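You operate a simulated robot arm through the tools that you are given. There is no shell and no other tool. Be economical: measure what you need, move in short steps, check, and stop when the job is done.

Carry out the task below with a simulated robot arm. There is one attempt and no reset: what you move stays moved.

## Task
Couple the washer's hose and rinse the load on the ticket's programme.
Fine: couple it before the red tap opens; shut the tap once the display reads DONE. Where these are worked on the way, their far stop is far enough and under half their travel is too little: red tap.
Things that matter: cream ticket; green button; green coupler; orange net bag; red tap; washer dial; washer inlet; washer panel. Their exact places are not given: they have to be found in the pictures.

Only the result counts: the job must be done as asked and must still hold three seconds after the hand-in. Knocking over, shifting, dropping, spilling or breaking anything else fails it.

## Robot
A 7-joint arm with a two-finger parallel gripper on a trunk, on a base that drives. Base frame: it is fixed to the floor where the robot stands at the start and does not move with it; the origin is under the middle of the robot, x ahead of it, y to its left, z up; the surface under the hand at the start is at about z = 840. Lengths are in mm, angles in rad, forces in N, time in s.
Its first joint turns from -2.897 to 2.897 rad. Places, roughly: green button [500, -200, 800]; red tap [900, 200, 1000]; washer dial [500, 0, 800]; washer inlet [800, 100, 900]; washer panel [500, -100, 800]. Payload 3.43 kg.
The TCP is the grasp point between the finger pads, 30 mm short of the fingertips. In the tool frame z runs along the fingers and y along their closing line. Largest opening 94 mm; finger width 28, thickness 10; the body of the gripper, 50 by 96 mm, starts 55 mm behind the TCP.
Orientation is that of the tool frame in the base frame, as a unit quaternion [w, x, y, z]. With the fingers straight down and closing along the base's y, the tool's x points along the base's -x, its y along +y and its z along -z.

## Interface
- The arm moves only by the tool play_rows. Its argument "commands" is a list of rows, each a list of 6 numbers: the shift along the tool's x, y, z in units of 25 mm (1.0 is 25 mm), then the turn, a rotation vector about the tool's x, y, z in units of 4 degrees (1.0 is 4 degrees). In form: [[dx, dy, dz, ax, ay, az], ...]. A call has 1 to 10 rows; each row shifts and turns the commanded pose from where the row before left it, along the tool's axes as they then stand. "claw" is the closure, from 0 (fully open) to 1 (shut), set as the call begins (left out, the last holds). A call with a number of a shift or a turn outside -1 to 1 is refused whole. Each row takes 0.2 s and may step no farther than 50 mm and 0.15 rad from the row before; otherwise, or with a gripper value out of range, the whole call is refused. A pose out of reach is approached as far as the arm can. The call stops where the force on the tool passes 50 N (or 10 N more than at its start, if that is more) or the arm is blocked; 0.2 s more then pass. The fingers move at their own pace (about 45 mm/s each) and stop on an object; they squeeze with about 41 N. The grip force told is the motor's: it shows also when the fingers shut on nothing. Time passes only in rows, and 0.2 s behind the last, so rows that do not move let the fingers close. It gives the time, the measured TCP pose, the force on the tool (base axes), the opening and the grip force at its end, in the units of the frame above (readings bear some noise), with the torque about the TCP (base axes, N m) and any sound that the robot's microphone picked up.
- Cameras (640 x 400 px; columns grow to the right, rows downward): "scene" is now at [503.7, 181.6, 1328.8]; the picture's right is [-0.37, -0.93, 0.00], its down [-0.52, 0.21, -0.83] and it looks along [0.77, -0.31, -0.56] (base axes); focal length 214 px, centre (320, 200). "wrist" rides on the gripper at [76, 14, -103] in the tool frame; the picture's right is [-0.18, 0.98, 0.00], its down [-0.75, -0.14, -0.64] and it looks along [-0.63, -0.12, 0.77] (tool axes); focal length 243 px, centre (320, 200).
- snapshot(camera): a new picture of that camera. The clock stands still meanwhile.
- move_column(by): slides the trunk up (or, below 0, down) by that many mm; the arm and the scene camera ride with it, the base frame stays. It gives what a move gives, with no picture.
- drive_base(legs): drives the robot by 1 to 6 legs, each [ahead, left, turn to the left] in mm, mm and rad, along the robot's own axes; the way and the turn of a leg run together, so that a leg with both is an arc; at most 1500 mm and 3.142 rad a leg. The arm and the cameras ride along, it lands a little off, and it stops where it bumps. It gives what a move gives.
- pan_tilt(pan, tilt): turns the head with the scene camera to pan (to the left, within 1.798 rad either way) and tilt (down, from -0.506 to 1.204), counted from straight ahead of the robot. It gives what a move gives.
- point_at(camera, pixels): for up to 12 pixels [column, row] of the newest picture of that camera ("zoom" is the newest enlarged one), the place [x, y, z] in the base frame of the surface seen there, good to about 2 mm. The clock stands still meanwhile.
- enlarge(camera, box): a new picture of the part [left, top, right, bottom] of that camera's present view, enlarged. The clock stands still meanwhile.
- close_job(): hands the job in; it is judged then, once.

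Work in short steps. Measure before you move; look again where a grasp or a placing could have gone wrong, and mend it. You have 80 turns and 68 pictures in all, those below and enlarged ones among them. Open the gripper and draw the arm clear of the work before you hand the job in, unless the task says otherwise; then end with one line.

The tools are called after ">>>" as a command line: name --pt "numbers of a row" for each row, then --argument value for the rest, lists and objects as JSON in quotes. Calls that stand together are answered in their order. play_rows: Moves the arm, as the interface text tells. Its arguments: {"type":"object","properties":{"commands":{"type":"array"},"claw":{"type":"number"}},"required":["commands"]} The other tools are called the same way: move_column (by) slides the trunk up or down; drive_base (legs) drives the base; pan_tilt (pan, tilt) turns the head that bears the scene camera; snapshot (camera) takes a picture; point_at (camera, pixels) gives the place of the surface under pixels of a picture; enlarge (camera, box) takes an enlarged picture of a part of a camera's view; close_job () hands the job in.

At the start:

```text
time_s: 0.0
tool_pos: [671.2, 181.3, 1254.7]
tcp_rot: [0.0, 0.0, 1.0, 0.0]
wrist_force: [-0.7, 0.4, -0.3]
ft_torque: [-0.02, -0.01, -0.01]
grip_width: 94.3
gripper_force: 0.1
trunk travel left (down, up): [-425.0, 65.0]
robot x, y, heading: [-1.4, 1.3, -0.002]
head pan, tilt: [-0.38, 0.599]
```

scene: 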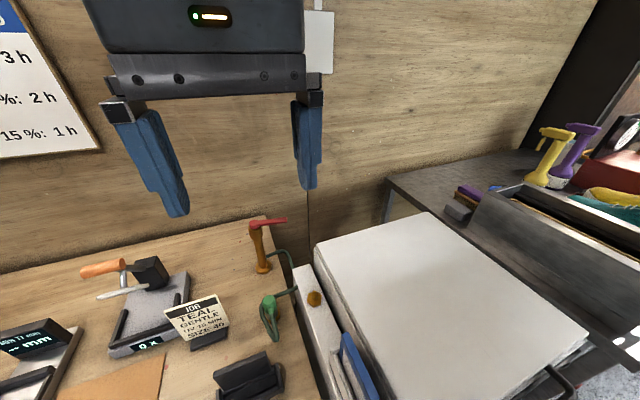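
wrist: 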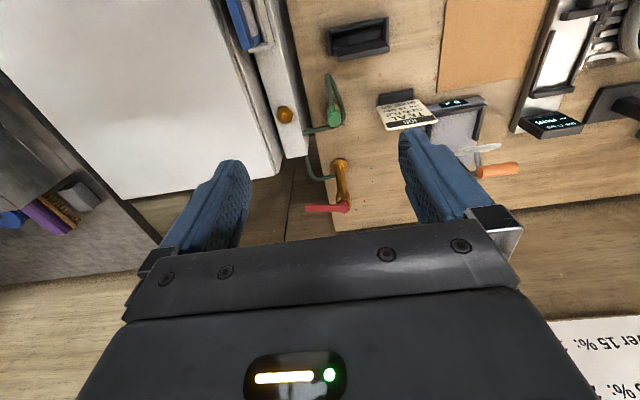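

The ticket is near (197,316), the green coupler near (268,315), the brass inlet near (313,298) and the red tap near (265,222). I enlarge the ticket and the hose area.

>>> enlarge --camera "scene" --box '[150, 280, 250, 360]'

>>> enlarge --camera "scene" --box '[220, 200, 380, 400]'

>>> pan_tilt --pan -0.3 --tilt 1.15

>>> snapshot --camera "scene"

```text
5.00 times, centred on (200, 320) of scene
```

zoom: 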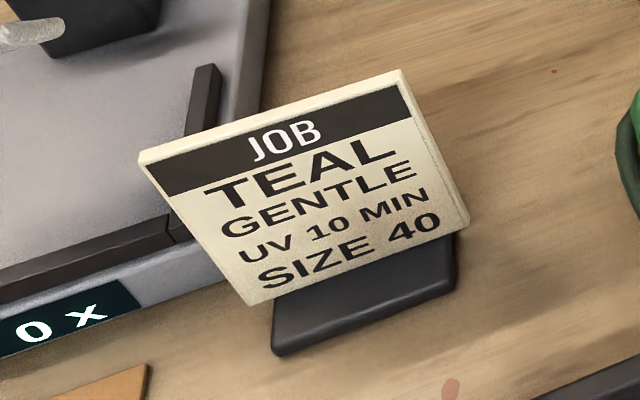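

```text
2.00 times, centred on (300, 300) of scene
```

zoom: 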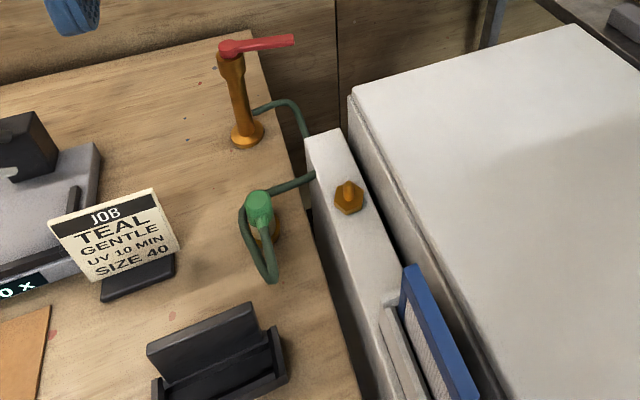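

```text
time_s: 1.0
tool_pos: [671.2, 180.9, 1254.3]
tcp_rot: [0.0, 0.0, 1.0, 0.0]
wrist_force: [-0.6, 0.4, 0.7]
ft_torque: [-0.04, -0.01, -0.02]
grip_width: 93.8
gripper_force: 0.0
trunk travel left (down, up): [-425.0, 65.0]
robot x, y, heading: [-1.8, 0.7, -0.002]
head pan, tilt: [-0.3, 1.15]
```

```text
63 pictures are left
```

scene: 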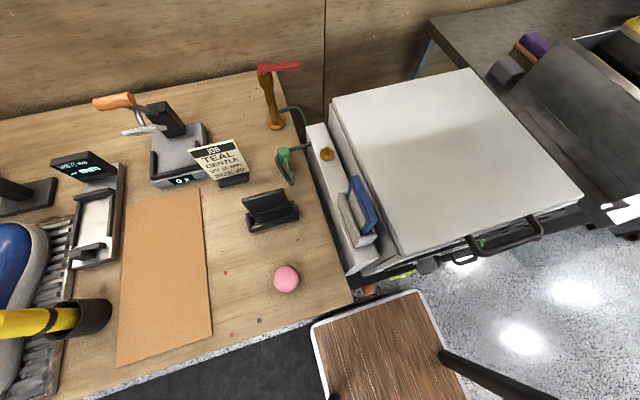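

I measure key points: tap handle, tap column, coupler, inlet, washer front parts.

>>> point_at --camera "scene" --pixels '[[297, 66], [262, 71], [270, 105], [276, 127], [283, 156], [291, 180], [326, 153], [333, 175], [363, 195], [385, 260], [369, 290], [427, 265]]'

>>> enlarge --camera "scene" --box '[340, 200, 500, 300]'

>>> enlarge --camera "scene" --box '[240, 50, 400, 200]'

```text
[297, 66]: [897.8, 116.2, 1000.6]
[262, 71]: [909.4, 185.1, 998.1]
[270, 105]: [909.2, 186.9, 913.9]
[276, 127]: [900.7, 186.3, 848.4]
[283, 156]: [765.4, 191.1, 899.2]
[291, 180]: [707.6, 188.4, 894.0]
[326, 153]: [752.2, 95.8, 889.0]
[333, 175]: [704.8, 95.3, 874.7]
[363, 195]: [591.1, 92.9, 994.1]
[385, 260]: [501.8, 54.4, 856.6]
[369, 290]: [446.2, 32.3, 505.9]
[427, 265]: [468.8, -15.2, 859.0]
```

```text
4.00 times, centred on (420, 250) of scene
```

zoom: 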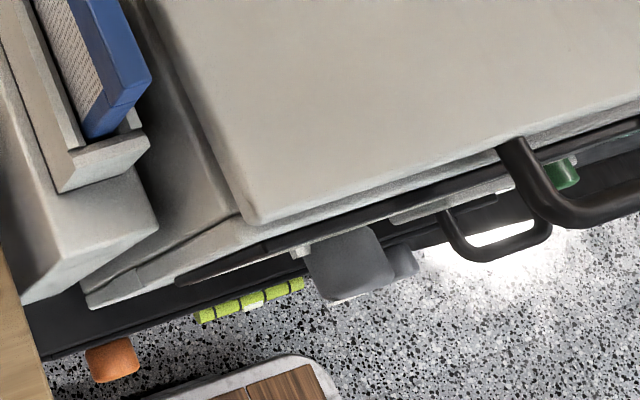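

```text
2.67 times, centred on (320, 125) of scene
```

zoom: 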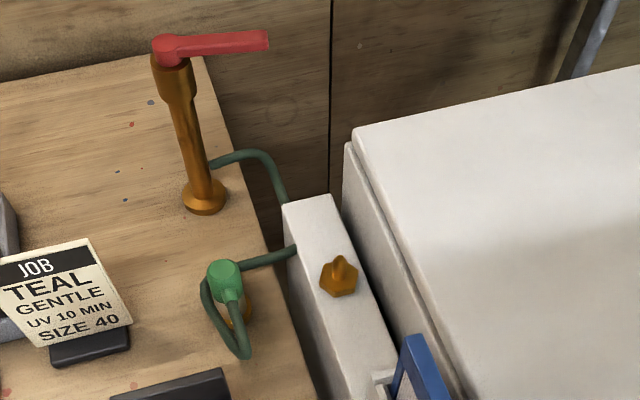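

I want to see the washer's front from further back, so first I look behind the robot on both sides for room.

>>> pan_tilt --pan 1.79 --tilt 0.7

>>> snapshot --camera "scene"

>>> pan_tilt --pan -1.79 --tilt 0.7

>>> snapshot --camera "scene"

```text
time_s: 3.0
tool_pos: [671.5, 179.2, 1254.4]
tcp_rot: [0.0, 0.001, 1.0, 0.0]
wrist_force: [-0.1, -0.1, 0.2]
ft_torque: [0.01, -0.04, -0.02]
grip_width: 93.9
gripper_force: 0.0
trunk travel left (down, up): [-425.0, 65.0]
robot x, y, heading: [-2.2, -2.4, 0.003]
head pan, tilt: [1.791, 0.7]
```

```text
60 pictures are left
```

scene: 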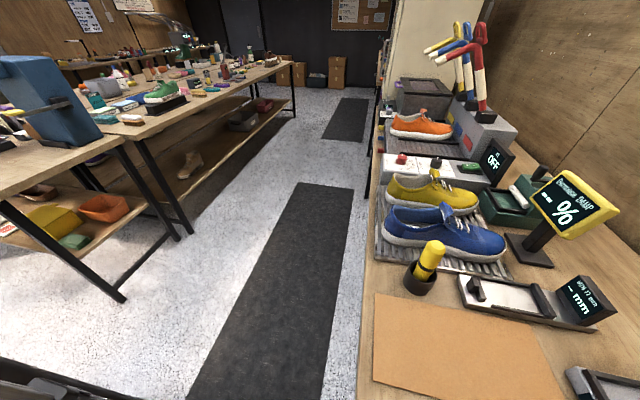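

```text
time_s: 6.0
tool_pos: [671.5, 181.6, 1254.2]
tcp_rot: [0.0, 0.0, 1.0, 0.0]
wrist_force: [-0.4, 0.0, 0.0]
ft_torque: [0.02, 0.01, 0.02]
grip_width: 93.9
gripper_force: 0.1
trunk travel left (down, up): [-425.0, 65.0]
robot x, y, heading: [-0.3, -1.4, -0.003]
head pan, tilt: [-1.791, 0.7]
```

```text
59 pictures are left
```

scene: 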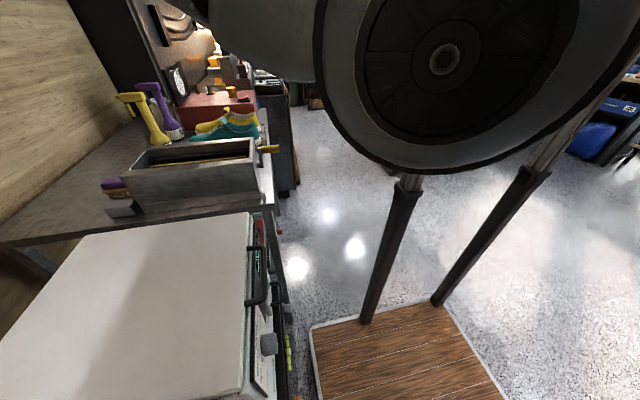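

The base platform is clear; the aisle behind is free for some way. I back up 350 mm and look at the washer's front.

>>> drive_base --legs '[[-350, 0, 0]]'

>>> pan_tilt --pan -0.5 --tilt 0.75

>>> snapshot --camera "scene"

```text
time_s: 8.2
tool_pos: [334.6, 180.1, 1253.4]
tcp_rot: [0.0, 0.002, 1.0, 0.0]
wrist_force: [-0.2, 0.3, -0.6]
ft_torque: [0.02, 0.04, -0.04]
grip_width: 94.1
gripper_force: 0.3
trunk travel left (down, up): [-425.0, 65.0]
robot x, y, heading: [-340.2, -0.5, -0.003]
head pan, tilt: [-1.791, 0.7]
```

```text
time_s: 9.6
tool_pos: [334.3, 179.7, 1254.5]
tcp_rot: [0.0, 0.001, 1.0, 0.0]
wrist_force: [-0.7, -0.8, 0.5]
ft_torque: [0.0, 0.02, -0.04]
grip_width: 93.9
gripper_force: 0.1
trunk travel left (down, up): [-425.0, 65.0]
robot x, y, heading: [-337.9, -1.4, -0.009]
head pan, tilt: [-0.499, 0.75]
```

```text
58 pictures are left
```

scene: 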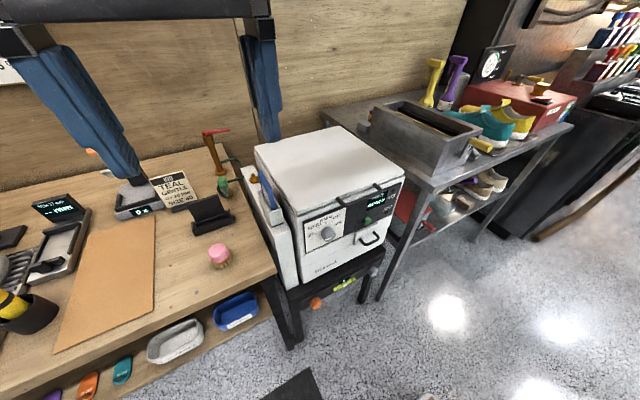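

Washer front is visible around (345,220). I enlarge it and the shelf beneath.

>>> enlarge --camera "scene" --box '[295, 170, 415, 250]'

>>> enlarge --camera "scene" --box '[280, 250, 400, 325]'

```text
5.00 times, centred on (355, 210) of scene
```

zoom: 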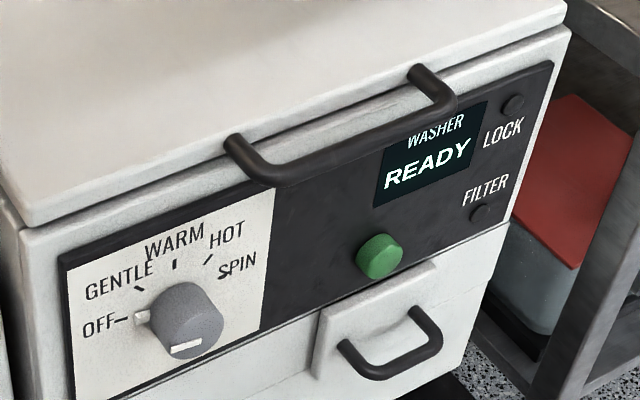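

```text
5.33 times, centred on (340, 288) of scene
```

zoom: 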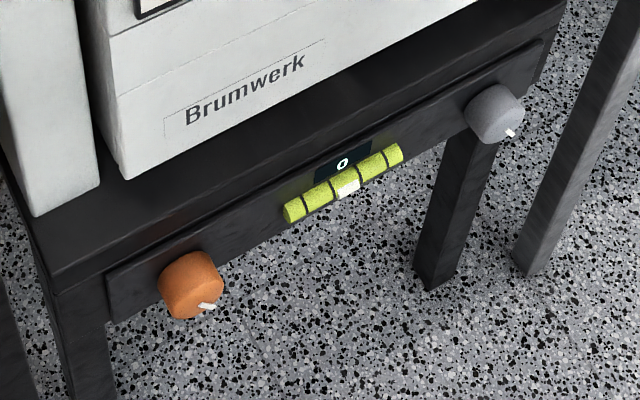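

Washer READY, dial appears on OFF. I look for the orange net bag nearby before moving on.

>>> enlarge --camera "scene" --box '[360, 40, 600, 240]'

>>> pan_tilt --pan -0.5 --tilt 1.1

>>> snapshot --camera "scene"

>>> pan_tilt --pan 0.7 --tilt 0.75

>>> snapshot --camera "scene"

```text
2.00 times, centred on (480, 140) of scene
```

zoom: 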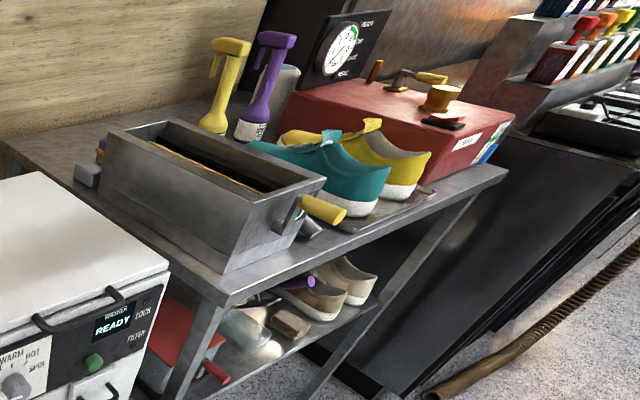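

```text
time_s: 10.4
tool_pos: [334.6, 179.9, 1253.8]
tcp_rot: [0.001, 0.001, 1.0, 0.0]
wrist_force: [-0.3, 0.0, -0.9]
ft_torque: [0.0, 0.03, 0.05]
grip_width: 94.1
gripper_force: 0.0
trunk travel left (down, up): [-425.0, 65.0]
robot x, y, heading: [-332.0, 4.9, 0.0]
head pan, tilt: [-0.499, 1.1]
```

```text
54 pictures are left
```

scene: 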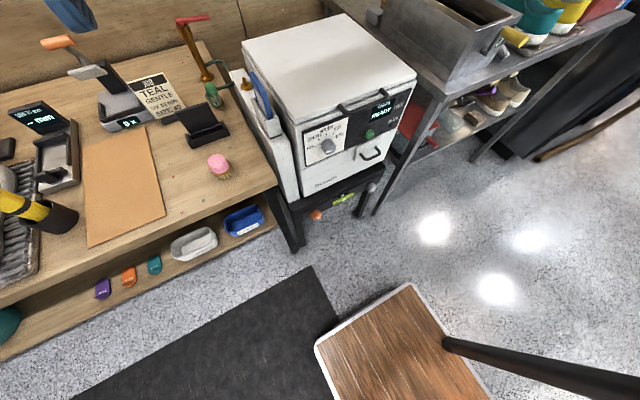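

```text
time_s: 11.8
tool_pos: [334.4, 181.7, 1254.1]
tcp_rot: [0.001, 0.001, 1.0, 0.0]
wrist_force: [0.0, 0.8, 1.0]
ft_torque: [0.03, -0.01, 0.03]
grip_width: 94.2
gripper_force: 0.1
trunk travel left (down, up): [-425.0, 65.0]
robot x, y, heading: [-337.8, -1.4, -0.002]
head pan, tilt: [0.7, 0.75]
```

```text
53 pictures are left
```

scene: 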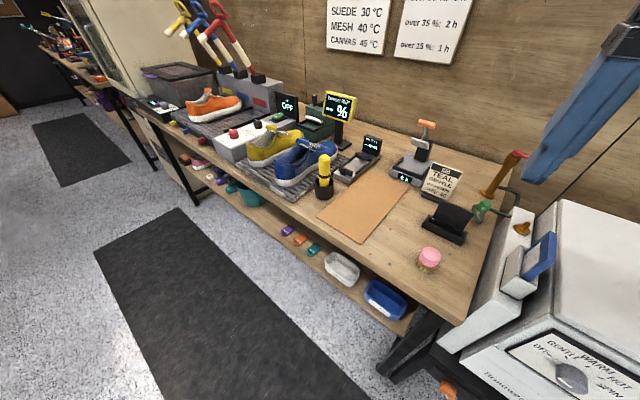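

No bag in sight, so the load is in the washer already; ticket says GENTLE. I drive forward again to work the coupler.

>>> drive_base --legs '[[335, 0, 0]]'

>>> pan_tilt --pan -0.25 --tilt 1.0

>>> snapshot --camera "wrist"

>>> enlarge --camera "wrist" --box '[260, 60, 400, 220]'

>>> enlarge --camera "scene" --box '[250, 60, 370, 240]'

```text
time_s: 14.0
tool_pos: [659.5, 181.3, 1255.4]
tcp_rot: [0.001, 0.0, 1.0, 0.0]
wrist_force: [-0.5, 0.9, -1.0]
ft_torque: [0.01, -0.02, 0.02]
grip_width: 94.0
gripper_force: 0.1
trunk travel left (down, up): [-425.0, 65.0]
robot x, y, heading: [-12.3, 0.3, 0.0]
head pan, tilt: [0.7, 0.75]
```

```text
time_s: 15.2
tool_pos: [659.3, 179.4, 1254.6]
tcp_rot: [0.001, 0.0, 1.0, -0.001]
wrist_force: [-0.1, 0.4, 0.4]
ft_torque: [0.0, 0.02, -0.01]
grip_width: 94.1
gripper_force: 0.1
trunk travel left (down, up): [-425.0, 65.0]
robot x, y, heading: [-17.6, -2.6, 0.003]
head pan, tilt: [-0.25, 1.0]
```

```text
52 pictures are left
```

wrist: 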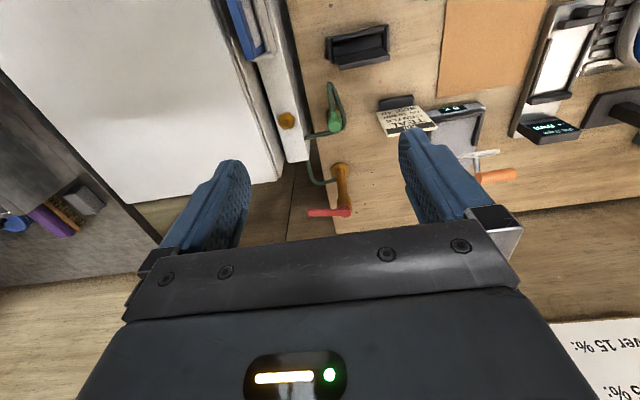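

```text
2.50 times, centred on (330, 140) of wrist
```

zoom: 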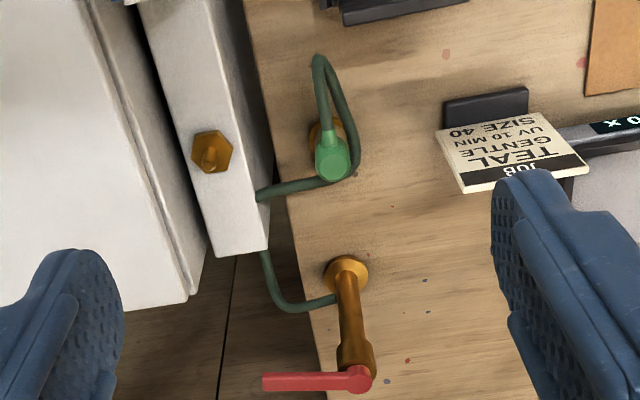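

```text
2.22 times, centred on (310, 150) of scene
```

zoom: 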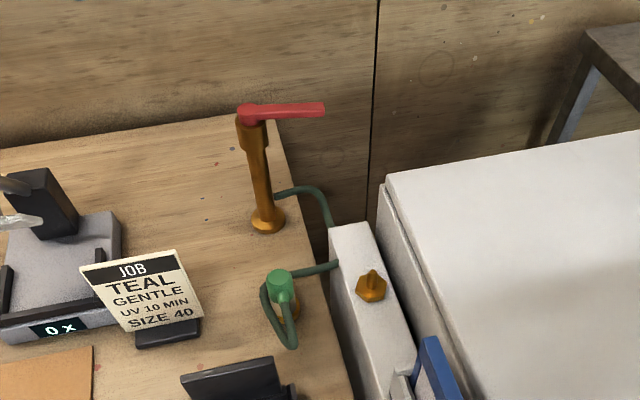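

I measure the coupler's, inlet's and neighbours' edges in the zoomed picture.

>>> point_at --camera "zoom" --pixels '[[279, 274], [267, 280], [292, 278], [279, 295], [285, 300], [290, 340], [290, 318], [371, 275], [371, 292], [350, 240], [178, 255], [200, 317]]'

>>> enlarge --camera "scene" --box '[290, 160, 340, 220]'

```text
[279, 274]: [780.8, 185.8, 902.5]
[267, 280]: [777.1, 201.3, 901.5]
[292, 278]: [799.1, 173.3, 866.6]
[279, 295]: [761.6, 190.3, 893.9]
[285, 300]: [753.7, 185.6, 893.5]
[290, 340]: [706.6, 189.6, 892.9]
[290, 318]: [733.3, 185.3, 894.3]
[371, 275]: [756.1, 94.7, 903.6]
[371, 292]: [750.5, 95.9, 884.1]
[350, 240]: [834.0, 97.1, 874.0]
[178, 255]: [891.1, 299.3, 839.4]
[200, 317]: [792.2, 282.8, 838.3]
```

```text
6.67 times, centred on (315, 190) of scene
```

zoom: 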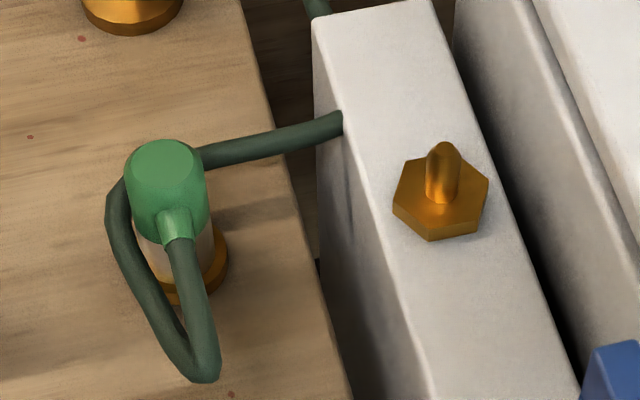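

The cap's outline and the inlet pin show clearly; I measure them exactly.

>>> point_at --camera "zoom" --pixels '[[128, 172], [203, 172], [165, 146], [168, 172], [166, 205], [150, 225], [200, 225], [172, 228], [442, 150], [440, 195], [395, 190], [487, 180]]'

```text
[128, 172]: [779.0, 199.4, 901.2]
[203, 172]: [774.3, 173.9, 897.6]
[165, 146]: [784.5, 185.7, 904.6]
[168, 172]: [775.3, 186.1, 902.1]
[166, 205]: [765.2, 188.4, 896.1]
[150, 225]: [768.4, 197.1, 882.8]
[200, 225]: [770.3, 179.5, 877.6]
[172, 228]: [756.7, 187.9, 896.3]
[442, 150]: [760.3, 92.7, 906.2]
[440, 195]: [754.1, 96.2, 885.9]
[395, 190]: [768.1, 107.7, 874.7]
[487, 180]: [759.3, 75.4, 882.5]
```

The hose loops around the cap's +y side; I measure its height there to see how deep the fingers may go.

>>> point_at --camera "zoom" --pixels '[[115, 190], [110, 215], [125, 260], [165, 330], [205, 375], [195, 300], [182, 245], [215, 157], [270, 143], [330, 125], [215, 260], [175, 262]]'

>>> enlarge --camera "wrist" --box '[310, 70, 360, 140]'

```text
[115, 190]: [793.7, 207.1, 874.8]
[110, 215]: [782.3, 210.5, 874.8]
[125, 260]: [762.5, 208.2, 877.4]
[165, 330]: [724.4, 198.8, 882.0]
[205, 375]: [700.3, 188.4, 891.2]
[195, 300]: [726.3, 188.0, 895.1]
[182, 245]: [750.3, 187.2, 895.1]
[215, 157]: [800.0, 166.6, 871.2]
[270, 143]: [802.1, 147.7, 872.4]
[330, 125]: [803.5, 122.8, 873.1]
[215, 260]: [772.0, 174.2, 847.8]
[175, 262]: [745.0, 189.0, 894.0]
```

```text
5.71 times, centred on (335, 105) of wrist
```

zoom: 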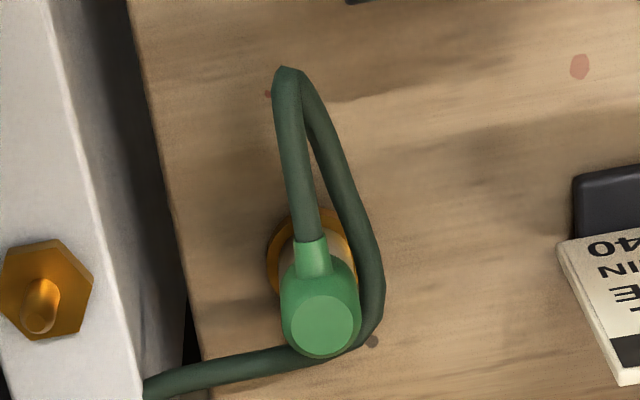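

Cap centre ≈(776,187), top z≈903, hose beside it at z≈875, so fingertips should stop at z≈880. I move above it with ~60 mm opening.

>>> play_rows --pt "-0.468 0.028 1 0 0 0" --pt "-0.468 0.028 1 0 0 0" --pt "-0.468 0.028 1 0 0 0" --pt "-0.468 0.028 1 0 0 0" --pt "-0.468 0.028 1 0 0 0" --pt "-0.468 0.028 1 0 0 0" --pt "-0.468 0.028 1 0 0 0" --pt "-0.468 0.028 1 0 0 0" --pt "-0.468 0.028 1 0 0 0" --pt "-0.468 0.028 1 0 0 0" --claw 0.36

>>> snapshot --camera "wrist"

```text
time_s: 17.4
tool_pos: [777.1, 189.8, 1005.1]
tcp_rot: [0.001, 0.001, 1.0, 0.0]
wrist_force: [0.0, -0.4, 0.3]
ft_torque: [0.02, 0.0, 0.0]
grip_width: 60.1
gripper_force: 0.0
trunk travel left (down, up): [-425.0, 65.0]
robot x, y, heading: [-7.5, -2.1, 0.005]
head pan, tilt: [-0.25, 1.0]
```

```text
47 pictures are left
```

wrist: 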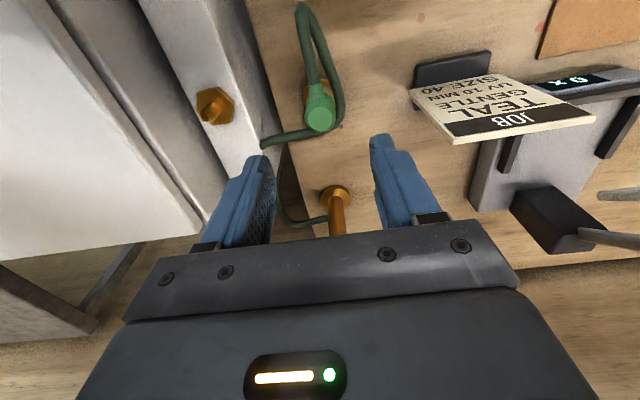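

I cross-check the cap's centre and inlet from this closer wrist view.

>>> point_at --camera "wrist" --pixels '[[320, 118], [309, 115], [332, 115], [320, 130], [320, 106], [205, 117], [211, 107], [231, 108], [198, 103], [455, 142], [595, 122], [338, 95]]'

>>> enlarge --camera "wrist" --box '[180, 60, 360, 160]'

```text
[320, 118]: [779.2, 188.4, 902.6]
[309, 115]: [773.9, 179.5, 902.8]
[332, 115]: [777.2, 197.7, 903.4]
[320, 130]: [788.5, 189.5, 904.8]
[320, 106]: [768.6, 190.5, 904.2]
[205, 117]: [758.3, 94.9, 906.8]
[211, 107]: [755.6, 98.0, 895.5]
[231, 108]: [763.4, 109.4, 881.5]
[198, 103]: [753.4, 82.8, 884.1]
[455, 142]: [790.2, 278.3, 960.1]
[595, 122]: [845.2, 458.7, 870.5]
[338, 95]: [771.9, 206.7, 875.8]
```

```text
3.56 times, centred on (270, 110) of wrist
```

zoom: 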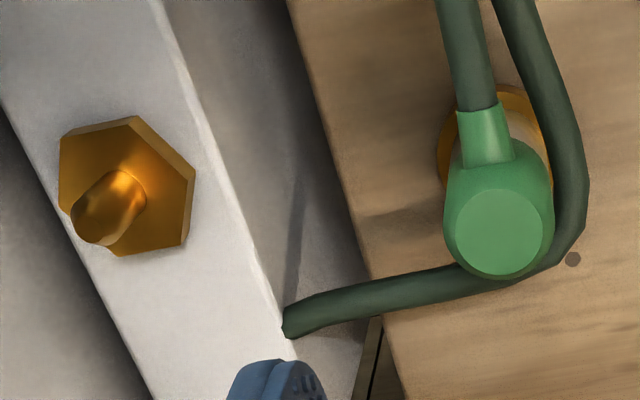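

Cap centre (778,188) matches the TCP. I descend to z≈908 and close.

>>> play_rows --pt "-0.02 -0.02 0.97 0 0 0" --pt "0 0 0.97 0 0 0" --pt "0 0 0.97 0 0 0" --pt "0 0 0.97 0 0 0"

>>> play_rows --pt "0 0 0 0 0 0" --pt "0 0 0 0 0 0" --pt "0 0 0 0 0 0" --pt "0 0 0 0 0 0" --claw 1

>>> snapshot --camera "wrist"

```text
time_s: 18.4
tool_pos: [774.9, 187.7, 909.6]
tcp_rot: [0.0, 0.0, 1.0, -0.001]
wrist_force: [0.4, 0.2, -0.6]
ft_torque: [0.02, -0.02, -0.02]
grip_width: 60.2
gripper_force: 0.2
trunk travel left (down, up): [-425.0, 65.0]
robot x, y, heading: [-14.7, -0.6, -0.004]
head pan, tilt: [-0.25, 1.0]
```

```text
time_s: 19.4
tool_pos: [775.9, 187.1, 910.3]
tcp_rot: [0.0, 0.0, 1.0, 0.0]
wrist_force: [0.5, 0.4, -0.3]
ft_torque: [0.0, -0.01, -0.01]
grip_width: 26.0
gripper_force: 41.1
trunk travel left (down, up): [-425.0, 65.0]
robot x, y, heading: [-10.9, 5.1, 0.001]
head pan, tilt: [-0.25, 1.0]
```

```text
45 pictures are left
```

wrist: 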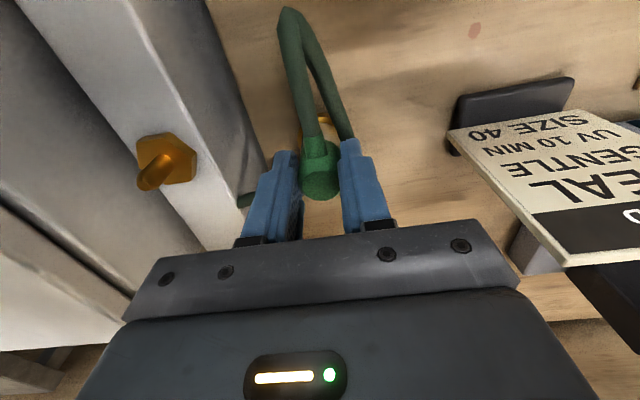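

Gripped at 26 mm. I lift gently, 50 mm.

>>> play_rows --pt "0 0 -0.5 0 0 0" --pt "0 0 -0.5 0 0 0" --pt "0 0 -0.5 0 0 0" --pt "0 0 -0.5 0 0 0"

>>> snapshot --camera "wrist"

>>> snapshot --camera "scene"

```text
time_s: 20.4
tool_pos: [778.4, 186.4, 959.2]
tcp_rot: [0.0, 0.0, 1.0, 0.0]
wrist_force: [0.0, 0.1, -0.1]
ft_torque: [0.0, -0.01, -0.01]
grip_width: 26.0
gripper_force: 41.1
trunk travel left (down, up): [-425.0, 65.0]
robot x, y, heading: [-13.8, -3.9, -0.002]
head pan, tilt: [-0.25, 1.0]
```

```text
44 pictures are left
```

wrist: 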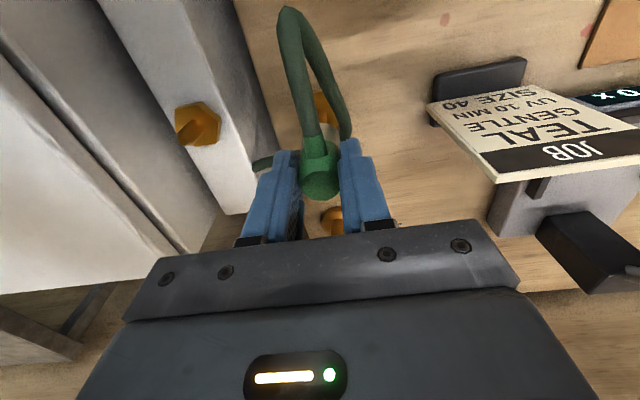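

```text
43 pictures are left
```

scene: 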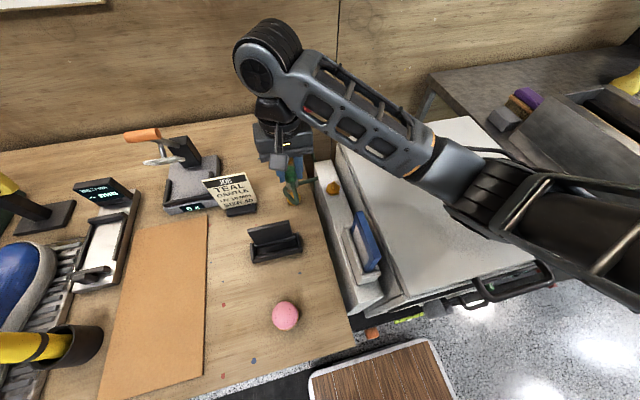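

Lifted cleanly. I re-measure the inlet pin/hex and the held cap from here.

>>> enlarge --camera "wrist" --box '[160, 90, 360, 215]'

>>> point_at --camera "wrist" --pixels '[[182, 133], [188, 128], [195, 122], [207, 114], [221, 118], [219, 137], [194, 147], [174, 122], [178, 107], [202, 102], [320, 160], [318, 185]]'

```text
3.20 times, centred on (260, 152) of wrist
```

zoom: 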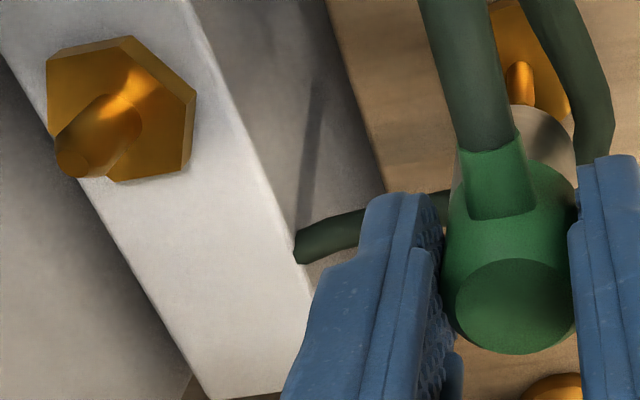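

```text
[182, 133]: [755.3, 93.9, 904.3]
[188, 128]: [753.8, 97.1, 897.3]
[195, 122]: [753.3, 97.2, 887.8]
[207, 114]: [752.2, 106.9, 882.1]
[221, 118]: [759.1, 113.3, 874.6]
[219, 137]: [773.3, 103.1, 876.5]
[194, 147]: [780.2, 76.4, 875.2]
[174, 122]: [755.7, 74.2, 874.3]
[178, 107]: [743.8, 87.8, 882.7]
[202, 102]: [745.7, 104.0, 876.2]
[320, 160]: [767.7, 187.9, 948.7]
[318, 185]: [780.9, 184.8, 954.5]
```

The coupler has a beige skirt, so its bottom is ~55 mm below its top; I need more lift before going over. I measure the held cap's top face and the parking pin.

>>> point_at --camera "zoom" --pixels '[[515, 305], [515, 265], [515, 345], [465, 305], [565, 305], [520, 68], [520, 95], [545, 125], [72, 165], [90, 135], [125, 85], [190, 100]]'

>>> play_rows --pt "0 0 -0.6 0 0 0" --pt "0 0 -0.6 0 0 0"

>>> enlarge --camera "scene" --box '[240, 110, 360, 230]'

```text
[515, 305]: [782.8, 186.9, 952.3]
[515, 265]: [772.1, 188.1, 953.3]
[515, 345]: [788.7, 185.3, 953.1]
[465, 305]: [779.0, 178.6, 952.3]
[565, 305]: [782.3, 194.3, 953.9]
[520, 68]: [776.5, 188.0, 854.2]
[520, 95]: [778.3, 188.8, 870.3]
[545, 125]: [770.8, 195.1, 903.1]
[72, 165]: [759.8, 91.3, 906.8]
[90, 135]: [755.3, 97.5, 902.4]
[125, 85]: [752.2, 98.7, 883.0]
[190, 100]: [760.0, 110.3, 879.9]
```

```text
time_s: 21.0
tool_pos: [779.5, 188.1, 988.2]
tcp_rot: [0.001, 0.001, 1.0, -0.001]
wrist_force: [-0.1, -0.1, -1.2]
ft_torque: [0.0, 0.01, -0.02]
grip_width: 26.1
gripper_force: 41.2
trunk travel left (down, up): [-425.0, 65.0]
robot x, y, heading: [-12.2, 3.2, -0.003]
head pan, tilt: [-0.25, 1.0]
```

```text
3.33 times, centred on (300, 170) of scene
```

zoom: 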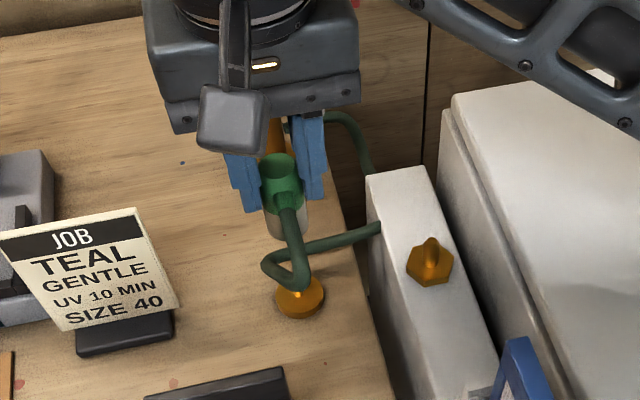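

Delta from parking to inlet ≈(-20,-94). I check the washer's top edge for gripper clearance.

>>> point_at --camera "zoom" --pixels '[[443, 125], [455, 105], [470, 200], [500, 300], [520, 290], [515, 345], [431, 242], [431, 265], [298, 293], [300, 305]]'

```text
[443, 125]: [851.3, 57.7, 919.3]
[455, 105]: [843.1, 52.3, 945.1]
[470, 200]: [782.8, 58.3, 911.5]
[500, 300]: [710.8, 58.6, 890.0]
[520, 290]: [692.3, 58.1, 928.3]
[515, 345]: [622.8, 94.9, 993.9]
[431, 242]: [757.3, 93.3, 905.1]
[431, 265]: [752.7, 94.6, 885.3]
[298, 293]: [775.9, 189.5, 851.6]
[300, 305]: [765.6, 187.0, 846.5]
```

Washer top is z≈948 at y<58: enough clearance. I carry the coupler over the inlet.

>>> play_rows --pt "0.14 -0.627 0 0 0 0" --pt "0.14 -0.627 0 0 0 0" --pt "0.14 -0.627 0 0 0 0" --pt "0.14 -0.627 0 0 0 0" --pt "0.14 -0.627 0 0 0 0" --pt "0.14 -0.625 0 0 0 0" --pt "0 0 0 0 0 0"

>>> snapshot --camera "wrist"

>>> enlarge --camera "scene" --box '[270, 110, 390, 230]'

```text
time_s: 22.6
tool_pos: [756.3, 92.7, 987.8]
tcp_rot: [0.0, 0.0, 1.0, 0.0]
wrist_force: [-0.3, -0.3, -0.7]
ft_torque: [-0.01, -0.02, 0.0]
grip_width: 26.0
gripper_force: 41.2
trunk travel left (down, up): [-425.0, 65.0]
robot x, y, heading: [-12.7, 2.1, 0.003]
head pan, tilt: [-0.25, 1.0]
```

```text
40 pictures are left
```

wrist: 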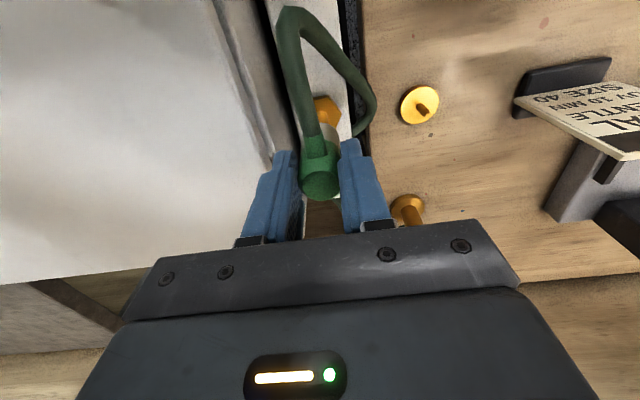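

```text
3.33 times, centred on (330, 170) of scene
```

zoom: 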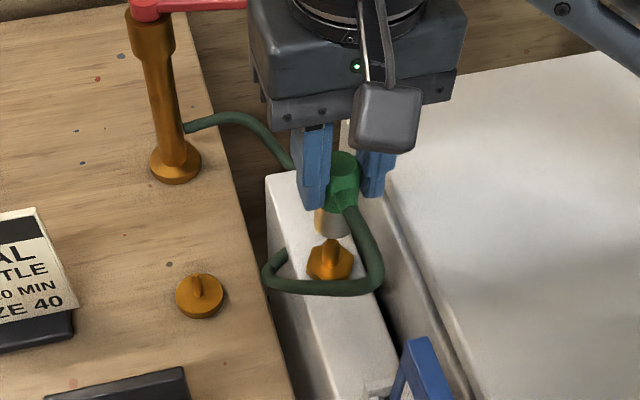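

I compare pin tips and skirt edges in this view to fine-tune alignment.

>>> point_at --camera "zoom" --pixels '[[196, 279], [196, 290], [331, 243], [331, 258], [332, 232], [320, 230], [348, 232], [332, 220], [345, 160], [330, 165], [355, 165]]'

>>> point_at --camera "wrist" --pixels '[[427, 112], [420, 106], [320, 185], [320, 172], [320, 196], [308, 184], [333, 184], [327, 100]]'

```text
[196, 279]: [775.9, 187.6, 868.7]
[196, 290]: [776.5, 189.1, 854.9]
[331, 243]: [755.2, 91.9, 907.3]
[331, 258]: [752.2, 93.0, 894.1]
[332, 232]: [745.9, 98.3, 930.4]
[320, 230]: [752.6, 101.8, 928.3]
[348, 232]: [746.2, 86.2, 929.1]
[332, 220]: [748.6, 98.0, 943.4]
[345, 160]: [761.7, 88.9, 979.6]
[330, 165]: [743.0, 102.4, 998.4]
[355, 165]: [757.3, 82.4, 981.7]
```

```text
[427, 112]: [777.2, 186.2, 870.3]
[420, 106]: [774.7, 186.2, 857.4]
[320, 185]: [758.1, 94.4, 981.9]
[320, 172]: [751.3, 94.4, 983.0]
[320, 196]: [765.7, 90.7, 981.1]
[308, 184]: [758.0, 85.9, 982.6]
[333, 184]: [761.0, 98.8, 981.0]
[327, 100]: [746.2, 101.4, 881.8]
```

Alignment within ~1.5 mm; I correct by (-1,-1.5) and descend about 45 mm, watching force.

>>> play_rows --pt "0.04 -0.05 0.3 0 0 0" --pt "0 0 0.3 0 0 0" --pt "0 0 0.3 0 0 0" --pt "0 0 0.2 0 0 0" --pt "0 0 0.2 0 0 0" --pt "0 0 0.2 0 0 0" --pt "0 0 0.15 0 0 0" --pt "0 0 0.1 0 0 0"

>>> snapshot --camera "wrist"

>>> enlarge --camera "scene" --box '[300, 130, 380, 210]'

```text
time_s: 24.4
tool_pos: [754.5, 92.2, 945.3]
tcp_rot: [0.001, -0.001, 1.0, 0.0]
wrist_force: [-2.9, 2.6, 7.4]
ft_torque: [0.08, 0.2, 0.0]
grip_width: 26.1
gripper_force: 40.8
trunk travel left (down, up): [-425.0, 65.0]
robot x, y, heading: [-14.9, 0.6, -0.001]
head pan, tilt: [-0.25, 1.0]
```

```text
38 pictures are left
```

wrist: 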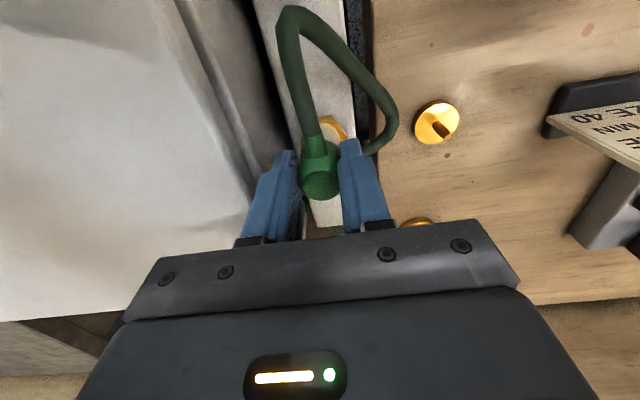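

```text
5.00 times, centred on (340, 170) of scene
```

zoom: 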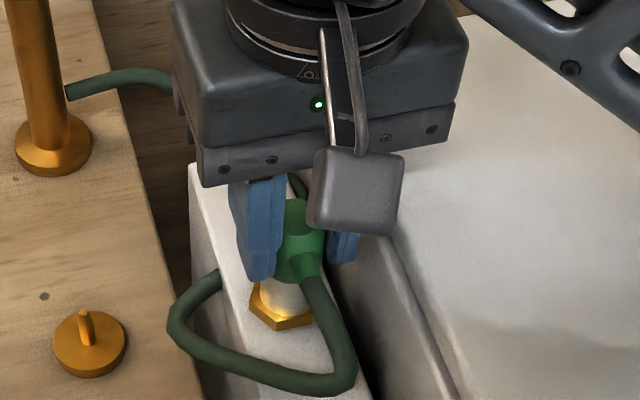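

The skirt sits on the hex nut with 7 N. I press slightly more to seat it firmly.

>>> play_rows --pt "0 0 0.08 0 0 0" --pt "0 0 0.08 0 0 0" --pt "0 0 0.08 0 0 0" --pt "0 0 0 0 0 0"

```text
time_s: 25.4
tool_pos: [754.5, 92.5, 940.3]
tcp_rot: [0.001, 0.0, 1.0, -0.001]
wrist_force: [-4.9, 6.8, 29.6]
ft_torque: [0.56, 0.03, 0.08]
grip_width: 26.2
gripper_force: 40.7
trunk travel left (down, up): [-425.0, 65.0]
robot x, y, heading: [-13.2, -3.1, 0.003]
head pan, tilt: [-0.25, 1.0]
```

30 N and 5 mm further, no click heard. I look at the seat closely.

>>> enlarge --camera "scene" --box '[325, 160, 375, 210]'

>>> enlarge --camera "wrist" --box '[270, 90, 400, 210]'

```text
8.00 times, centred on (350, 185) of scene
```

zoom: 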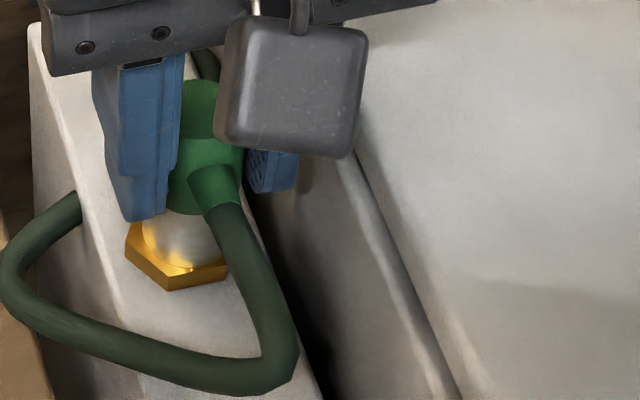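

```text
3.33 times, centred on (335, 150) of wrist
```

zoom: 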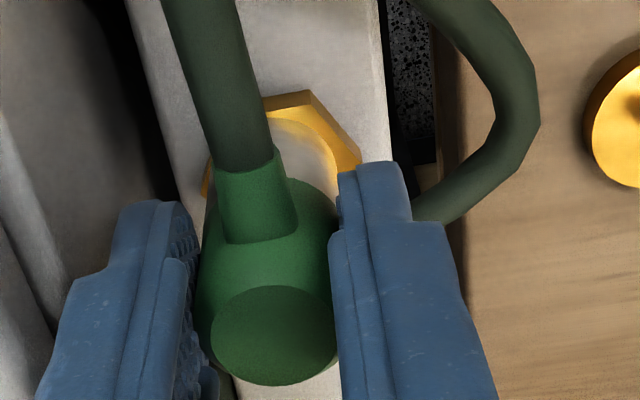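

It is seated flush on the hex. I relax the press, open to ~42 mm and rise.

>>> play_rows --pt "0 0 0 0 0 0" --pt "0 0 0 0 0 0" --pt "0 0 -0.3 0 0 0" --pt "0 0 -0.6 0 0 0" --pt "0 0 -1 0 0 0" --pt "0 0 -1 0 0 0" --pt "0 0 -1 0 0 0" --pt "0 0 -1 0 0 0" --claw 0.55

>>> snapshot --camera "wrist"

>>> snapshot --camera "scene"

```text
time_s: 27.2
tool_pos: [755.2, 92.9, 1060.0]
tcp_rot: [0.001, 0.0, 1.0, 0.0]
wrist_force: [0.2, -0.1, -0.3]
ft_torque: [-0.03, 0.01, 0.01]
grip_width: 42.4
gripper_force: 0.0
trunk travel left (down, up): [-425.0, 65.0]
robot x, y, heading: [-10.7, 1.5, 0.004]
head pan, tilt: [-0.25, 1.0]
```

```text
34 pictures are left
```

wrist: 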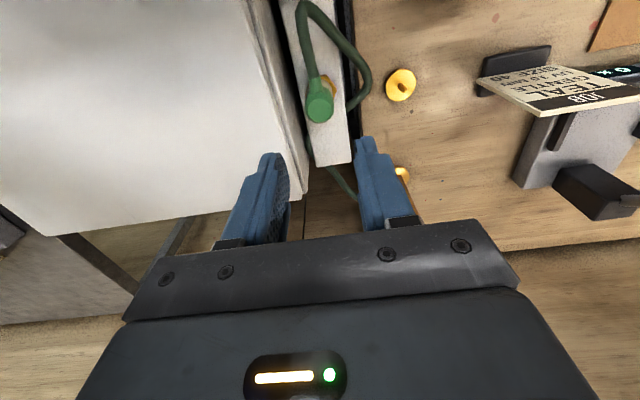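

```text
33 pictures are left
```

scene: 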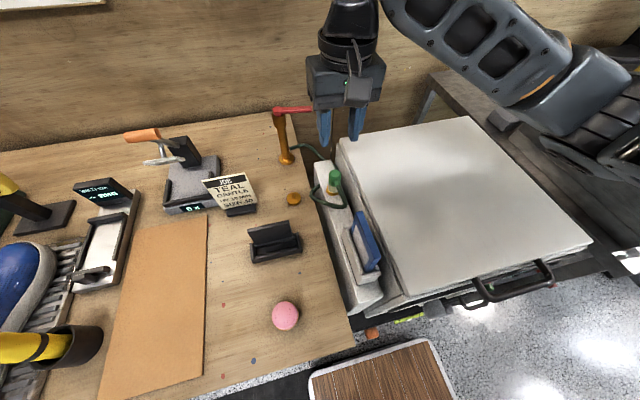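

Coupler stands on the inlet. Now I look closely at the tap lever and wall.

>>> enlarge --camera "scene" --box '[250, 90, 330, 170]'

>>> point_at --camera "zoom" --pixels '[[200, 160], [240, 160], [300, 155], [400, 150], [480, 148], [500, 145], [215, 100], [300, 120], [400, 120], [490, 170], [260, 280], [240, 230]]'

```text
5.00 times, centred on (290, 130) of scene
```

zoom: 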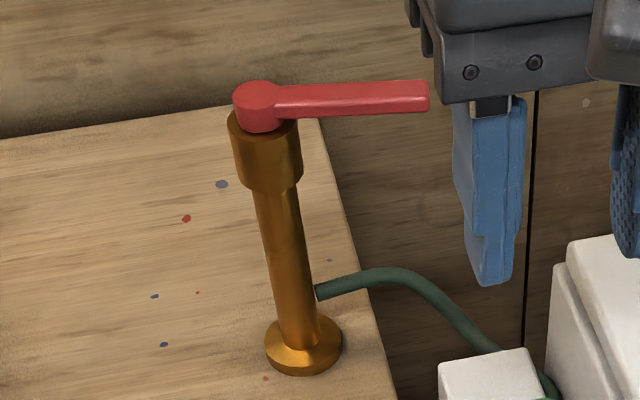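

```text
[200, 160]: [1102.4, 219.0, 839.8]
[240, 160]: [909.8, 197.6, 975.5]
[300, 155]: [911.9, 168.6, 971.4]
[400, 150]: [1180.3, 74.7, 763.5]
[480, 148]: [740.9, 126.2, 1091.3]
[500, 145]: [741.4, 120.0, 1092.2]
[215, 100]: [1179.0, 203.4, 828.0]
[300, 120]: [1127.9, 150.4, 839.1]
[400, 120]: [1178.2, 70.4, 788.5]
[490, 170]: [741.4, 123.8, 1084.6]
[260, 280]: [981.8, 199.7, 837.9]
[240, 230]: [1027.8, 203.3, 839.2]
```

The wall is at x≈1180, so there is room behind the lever. I measure the lever itself.

>>> point_at --camera "zoom" --pixels '[[258, 92], [240, 95], [258, 120], [278, 95], [300, 92], [300, 108], [350, 90], [350, 106], [420, 86], [420, 104], [428, 95], [375, 300]]'

```text
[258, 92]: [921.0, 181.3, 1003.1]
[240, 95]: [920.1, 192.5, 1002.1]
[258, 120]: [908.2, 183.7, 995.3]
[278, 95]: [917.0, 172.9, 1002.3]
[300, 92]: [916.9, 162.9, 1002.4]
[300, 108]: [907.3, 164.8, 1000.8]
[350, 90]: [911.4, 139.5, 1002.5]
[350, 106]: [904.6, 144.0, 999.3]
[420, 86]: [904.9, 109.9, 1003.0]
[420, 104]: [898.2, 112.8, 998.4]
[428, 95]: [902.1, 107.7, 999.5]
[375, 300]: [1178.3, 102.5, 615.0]
```

Pivot ≈(921,182), lever tip ≈(902,110), z≈1000. Direction of opening is unknown; I bring closed fingers in front of the lever tip for a gentle test push.

>>> play_rows --pt "-0.92 0.216 0 0 0 0" --pt "-0.92 0.216 0 0 0 0" --pt "-0.92 0.216 0 0 0 0" --pt "-0.92 0.216 0 0 0 0" --pt "-0.92 0.216 0 0 0 0" --pt "0 0 0.94 0 0 0" --pt "0 0 0.94 0 0 0" --pt "0 0 0 0 0 0" --claw 1

>>> snapshot --camera "wrist"

```text
time_s: 29.0
tool_pos: [869.7, 118.8, 1014.6]
tcp_rot: [-0.001, -0.001, 1.0, 0.001]
wrist_force: [-0.1, -0.7, 0.0]
ft_torque: [0.0, -0.04, 0.02]
grip_width: 0.0
gripper_force: 32.4
trunk travel left (down, up): [-425.0, 65.0]
robot x, y, heading: [-12.0, -1.3, -0.006]
head pan, tilt: [-0.25, 1.0]
```

```text
31 pictures are left
```

wrist: 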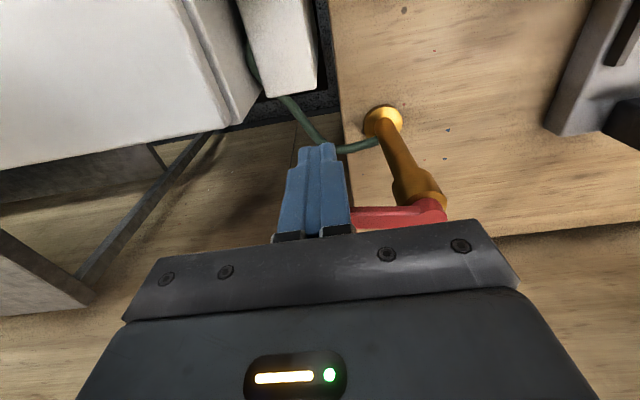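

Fingers are just in front of the lever. I push forward in small steps.

>>> play_rows --pt "-0.2 0 0 0 0 0" --pt "-0.2 0 0 0 0 0" --pt "-0.2 0 0 0 0 0" --pt "-0.2 0 0 0 0 0" --pt "-0.15 0 0 0 0 0"

```text
time_s: 30.3
tool_pos: [887.8, 116.9, 1013.3]
tcp_rot: [-0.006, -0.002, 1.0, -0.002]
wrist_force: [-28.0, -4.0, 10.6]
ft_torque: [-0.17, 0.17, -0.18]
grip_width: 0.0
gripper_force: 33.2
trunk travel left (down, up): [-425.0, 65.0]
robot x, y, heading: [-7.5, -0.7, 0.0]
head pan, tilt: [-0.25, 1.0]
stopped in row 5: the force on the tool passed its limit at 52 N (the readings are from after the stop); the commanded pose is now the measured one
```

Forward is the stop, so the lever opens toward me. I back off, rise, cross over and come down behind the lever at about (931,111).

>>> play_rows --pt "0.3 0 0 0 0 0" --pt "0 0 -0.8 0 0 0" --pt "0 0 -0.8 0 0 0" --pt "-0.7 -0.1 0 0 0 0" --pt "-0.7 -0.1 0 0 0 0" --pt "-0.64 0 0 0 0 0" --pt "0 0 0 0 0 0"

>>> snapshot --camera "wrist"

```text
time_s: 31.9
tool_pos: [933.3, 112.1, 1050.1]
tcp_rot: [-0.004, -0.001, 1.0, -0.002]
wrist_force: [0.1, 0.2, -0.6]
ft_torque: [0.03, -0.02, 0.0]
grip_width: 0.1
gripper_force: 32.5
trunk travel left (down, up): [-425.0, 65.0]
robot x, y, heading: [-13.4, -2.4, -0.01]
head pan, tilt: [-0.25, 1.0]
```

```text
30 pictures are left
```

wrist: 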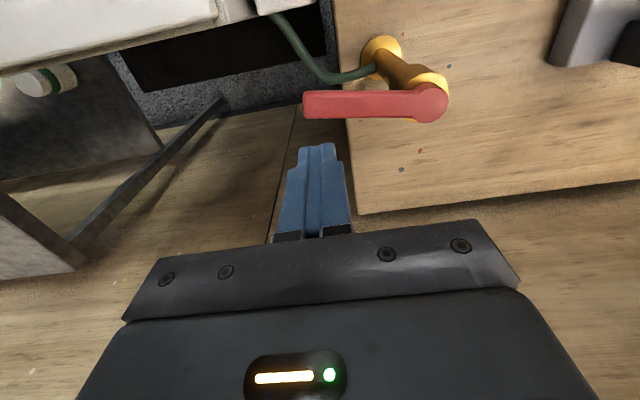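

The fingers are behind the lever. I measure the lever again from here.

>>> point_at --camera "wrist" --pixels '[[308, 95], [308, 112], [360, 95], [360, 112], [430, 105], [415, 112], [445, 105], [340, 118]]'

```text
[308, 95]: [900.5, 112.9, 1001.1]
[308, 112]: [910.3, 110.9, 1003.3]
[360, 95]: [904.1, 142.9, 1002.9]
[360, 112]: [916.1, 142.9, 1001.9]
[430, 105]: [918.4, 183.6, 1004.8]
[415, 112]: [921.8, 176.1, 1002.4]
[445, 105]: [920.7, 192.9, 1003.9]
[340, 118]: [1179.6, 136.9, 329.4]
```

Good. I descend and pull the lever along its arc through about 30–45°.

>>> play_rows --pt "0 0 0.74 0 0 0" --pt "0 0 0.74 0 0 0" --pt "0.22 0.02 0 0 0 0" --pt "0.22 0.02 0 0 0 0" --pt "0.35 0.04 0 0 0 0" --pt "0.35 0.04 0 0 0 0" --pt "0.33 0.14 0 0 0 0" --pt "0.33 0.14 0 0 0 0"

```text
time_s: 33.7
tool_pos: [890.0, 123.9, 1015.9]
tcp_rot: [-0.006, -0.001, 1.0, 0.0]
wrist_force: [0.3, -0.8, -0.8]
ft_torque: [0.0, -0.01, -0.02]
grip_width: 0.0
gripper_force: 33.3
trunk travel left (down, up): [-425.0, 65.0]
robot x, y, heading: [-17.0, -0.3, 0.001]
head pan, tilt: [-0.25, 1.0]
```

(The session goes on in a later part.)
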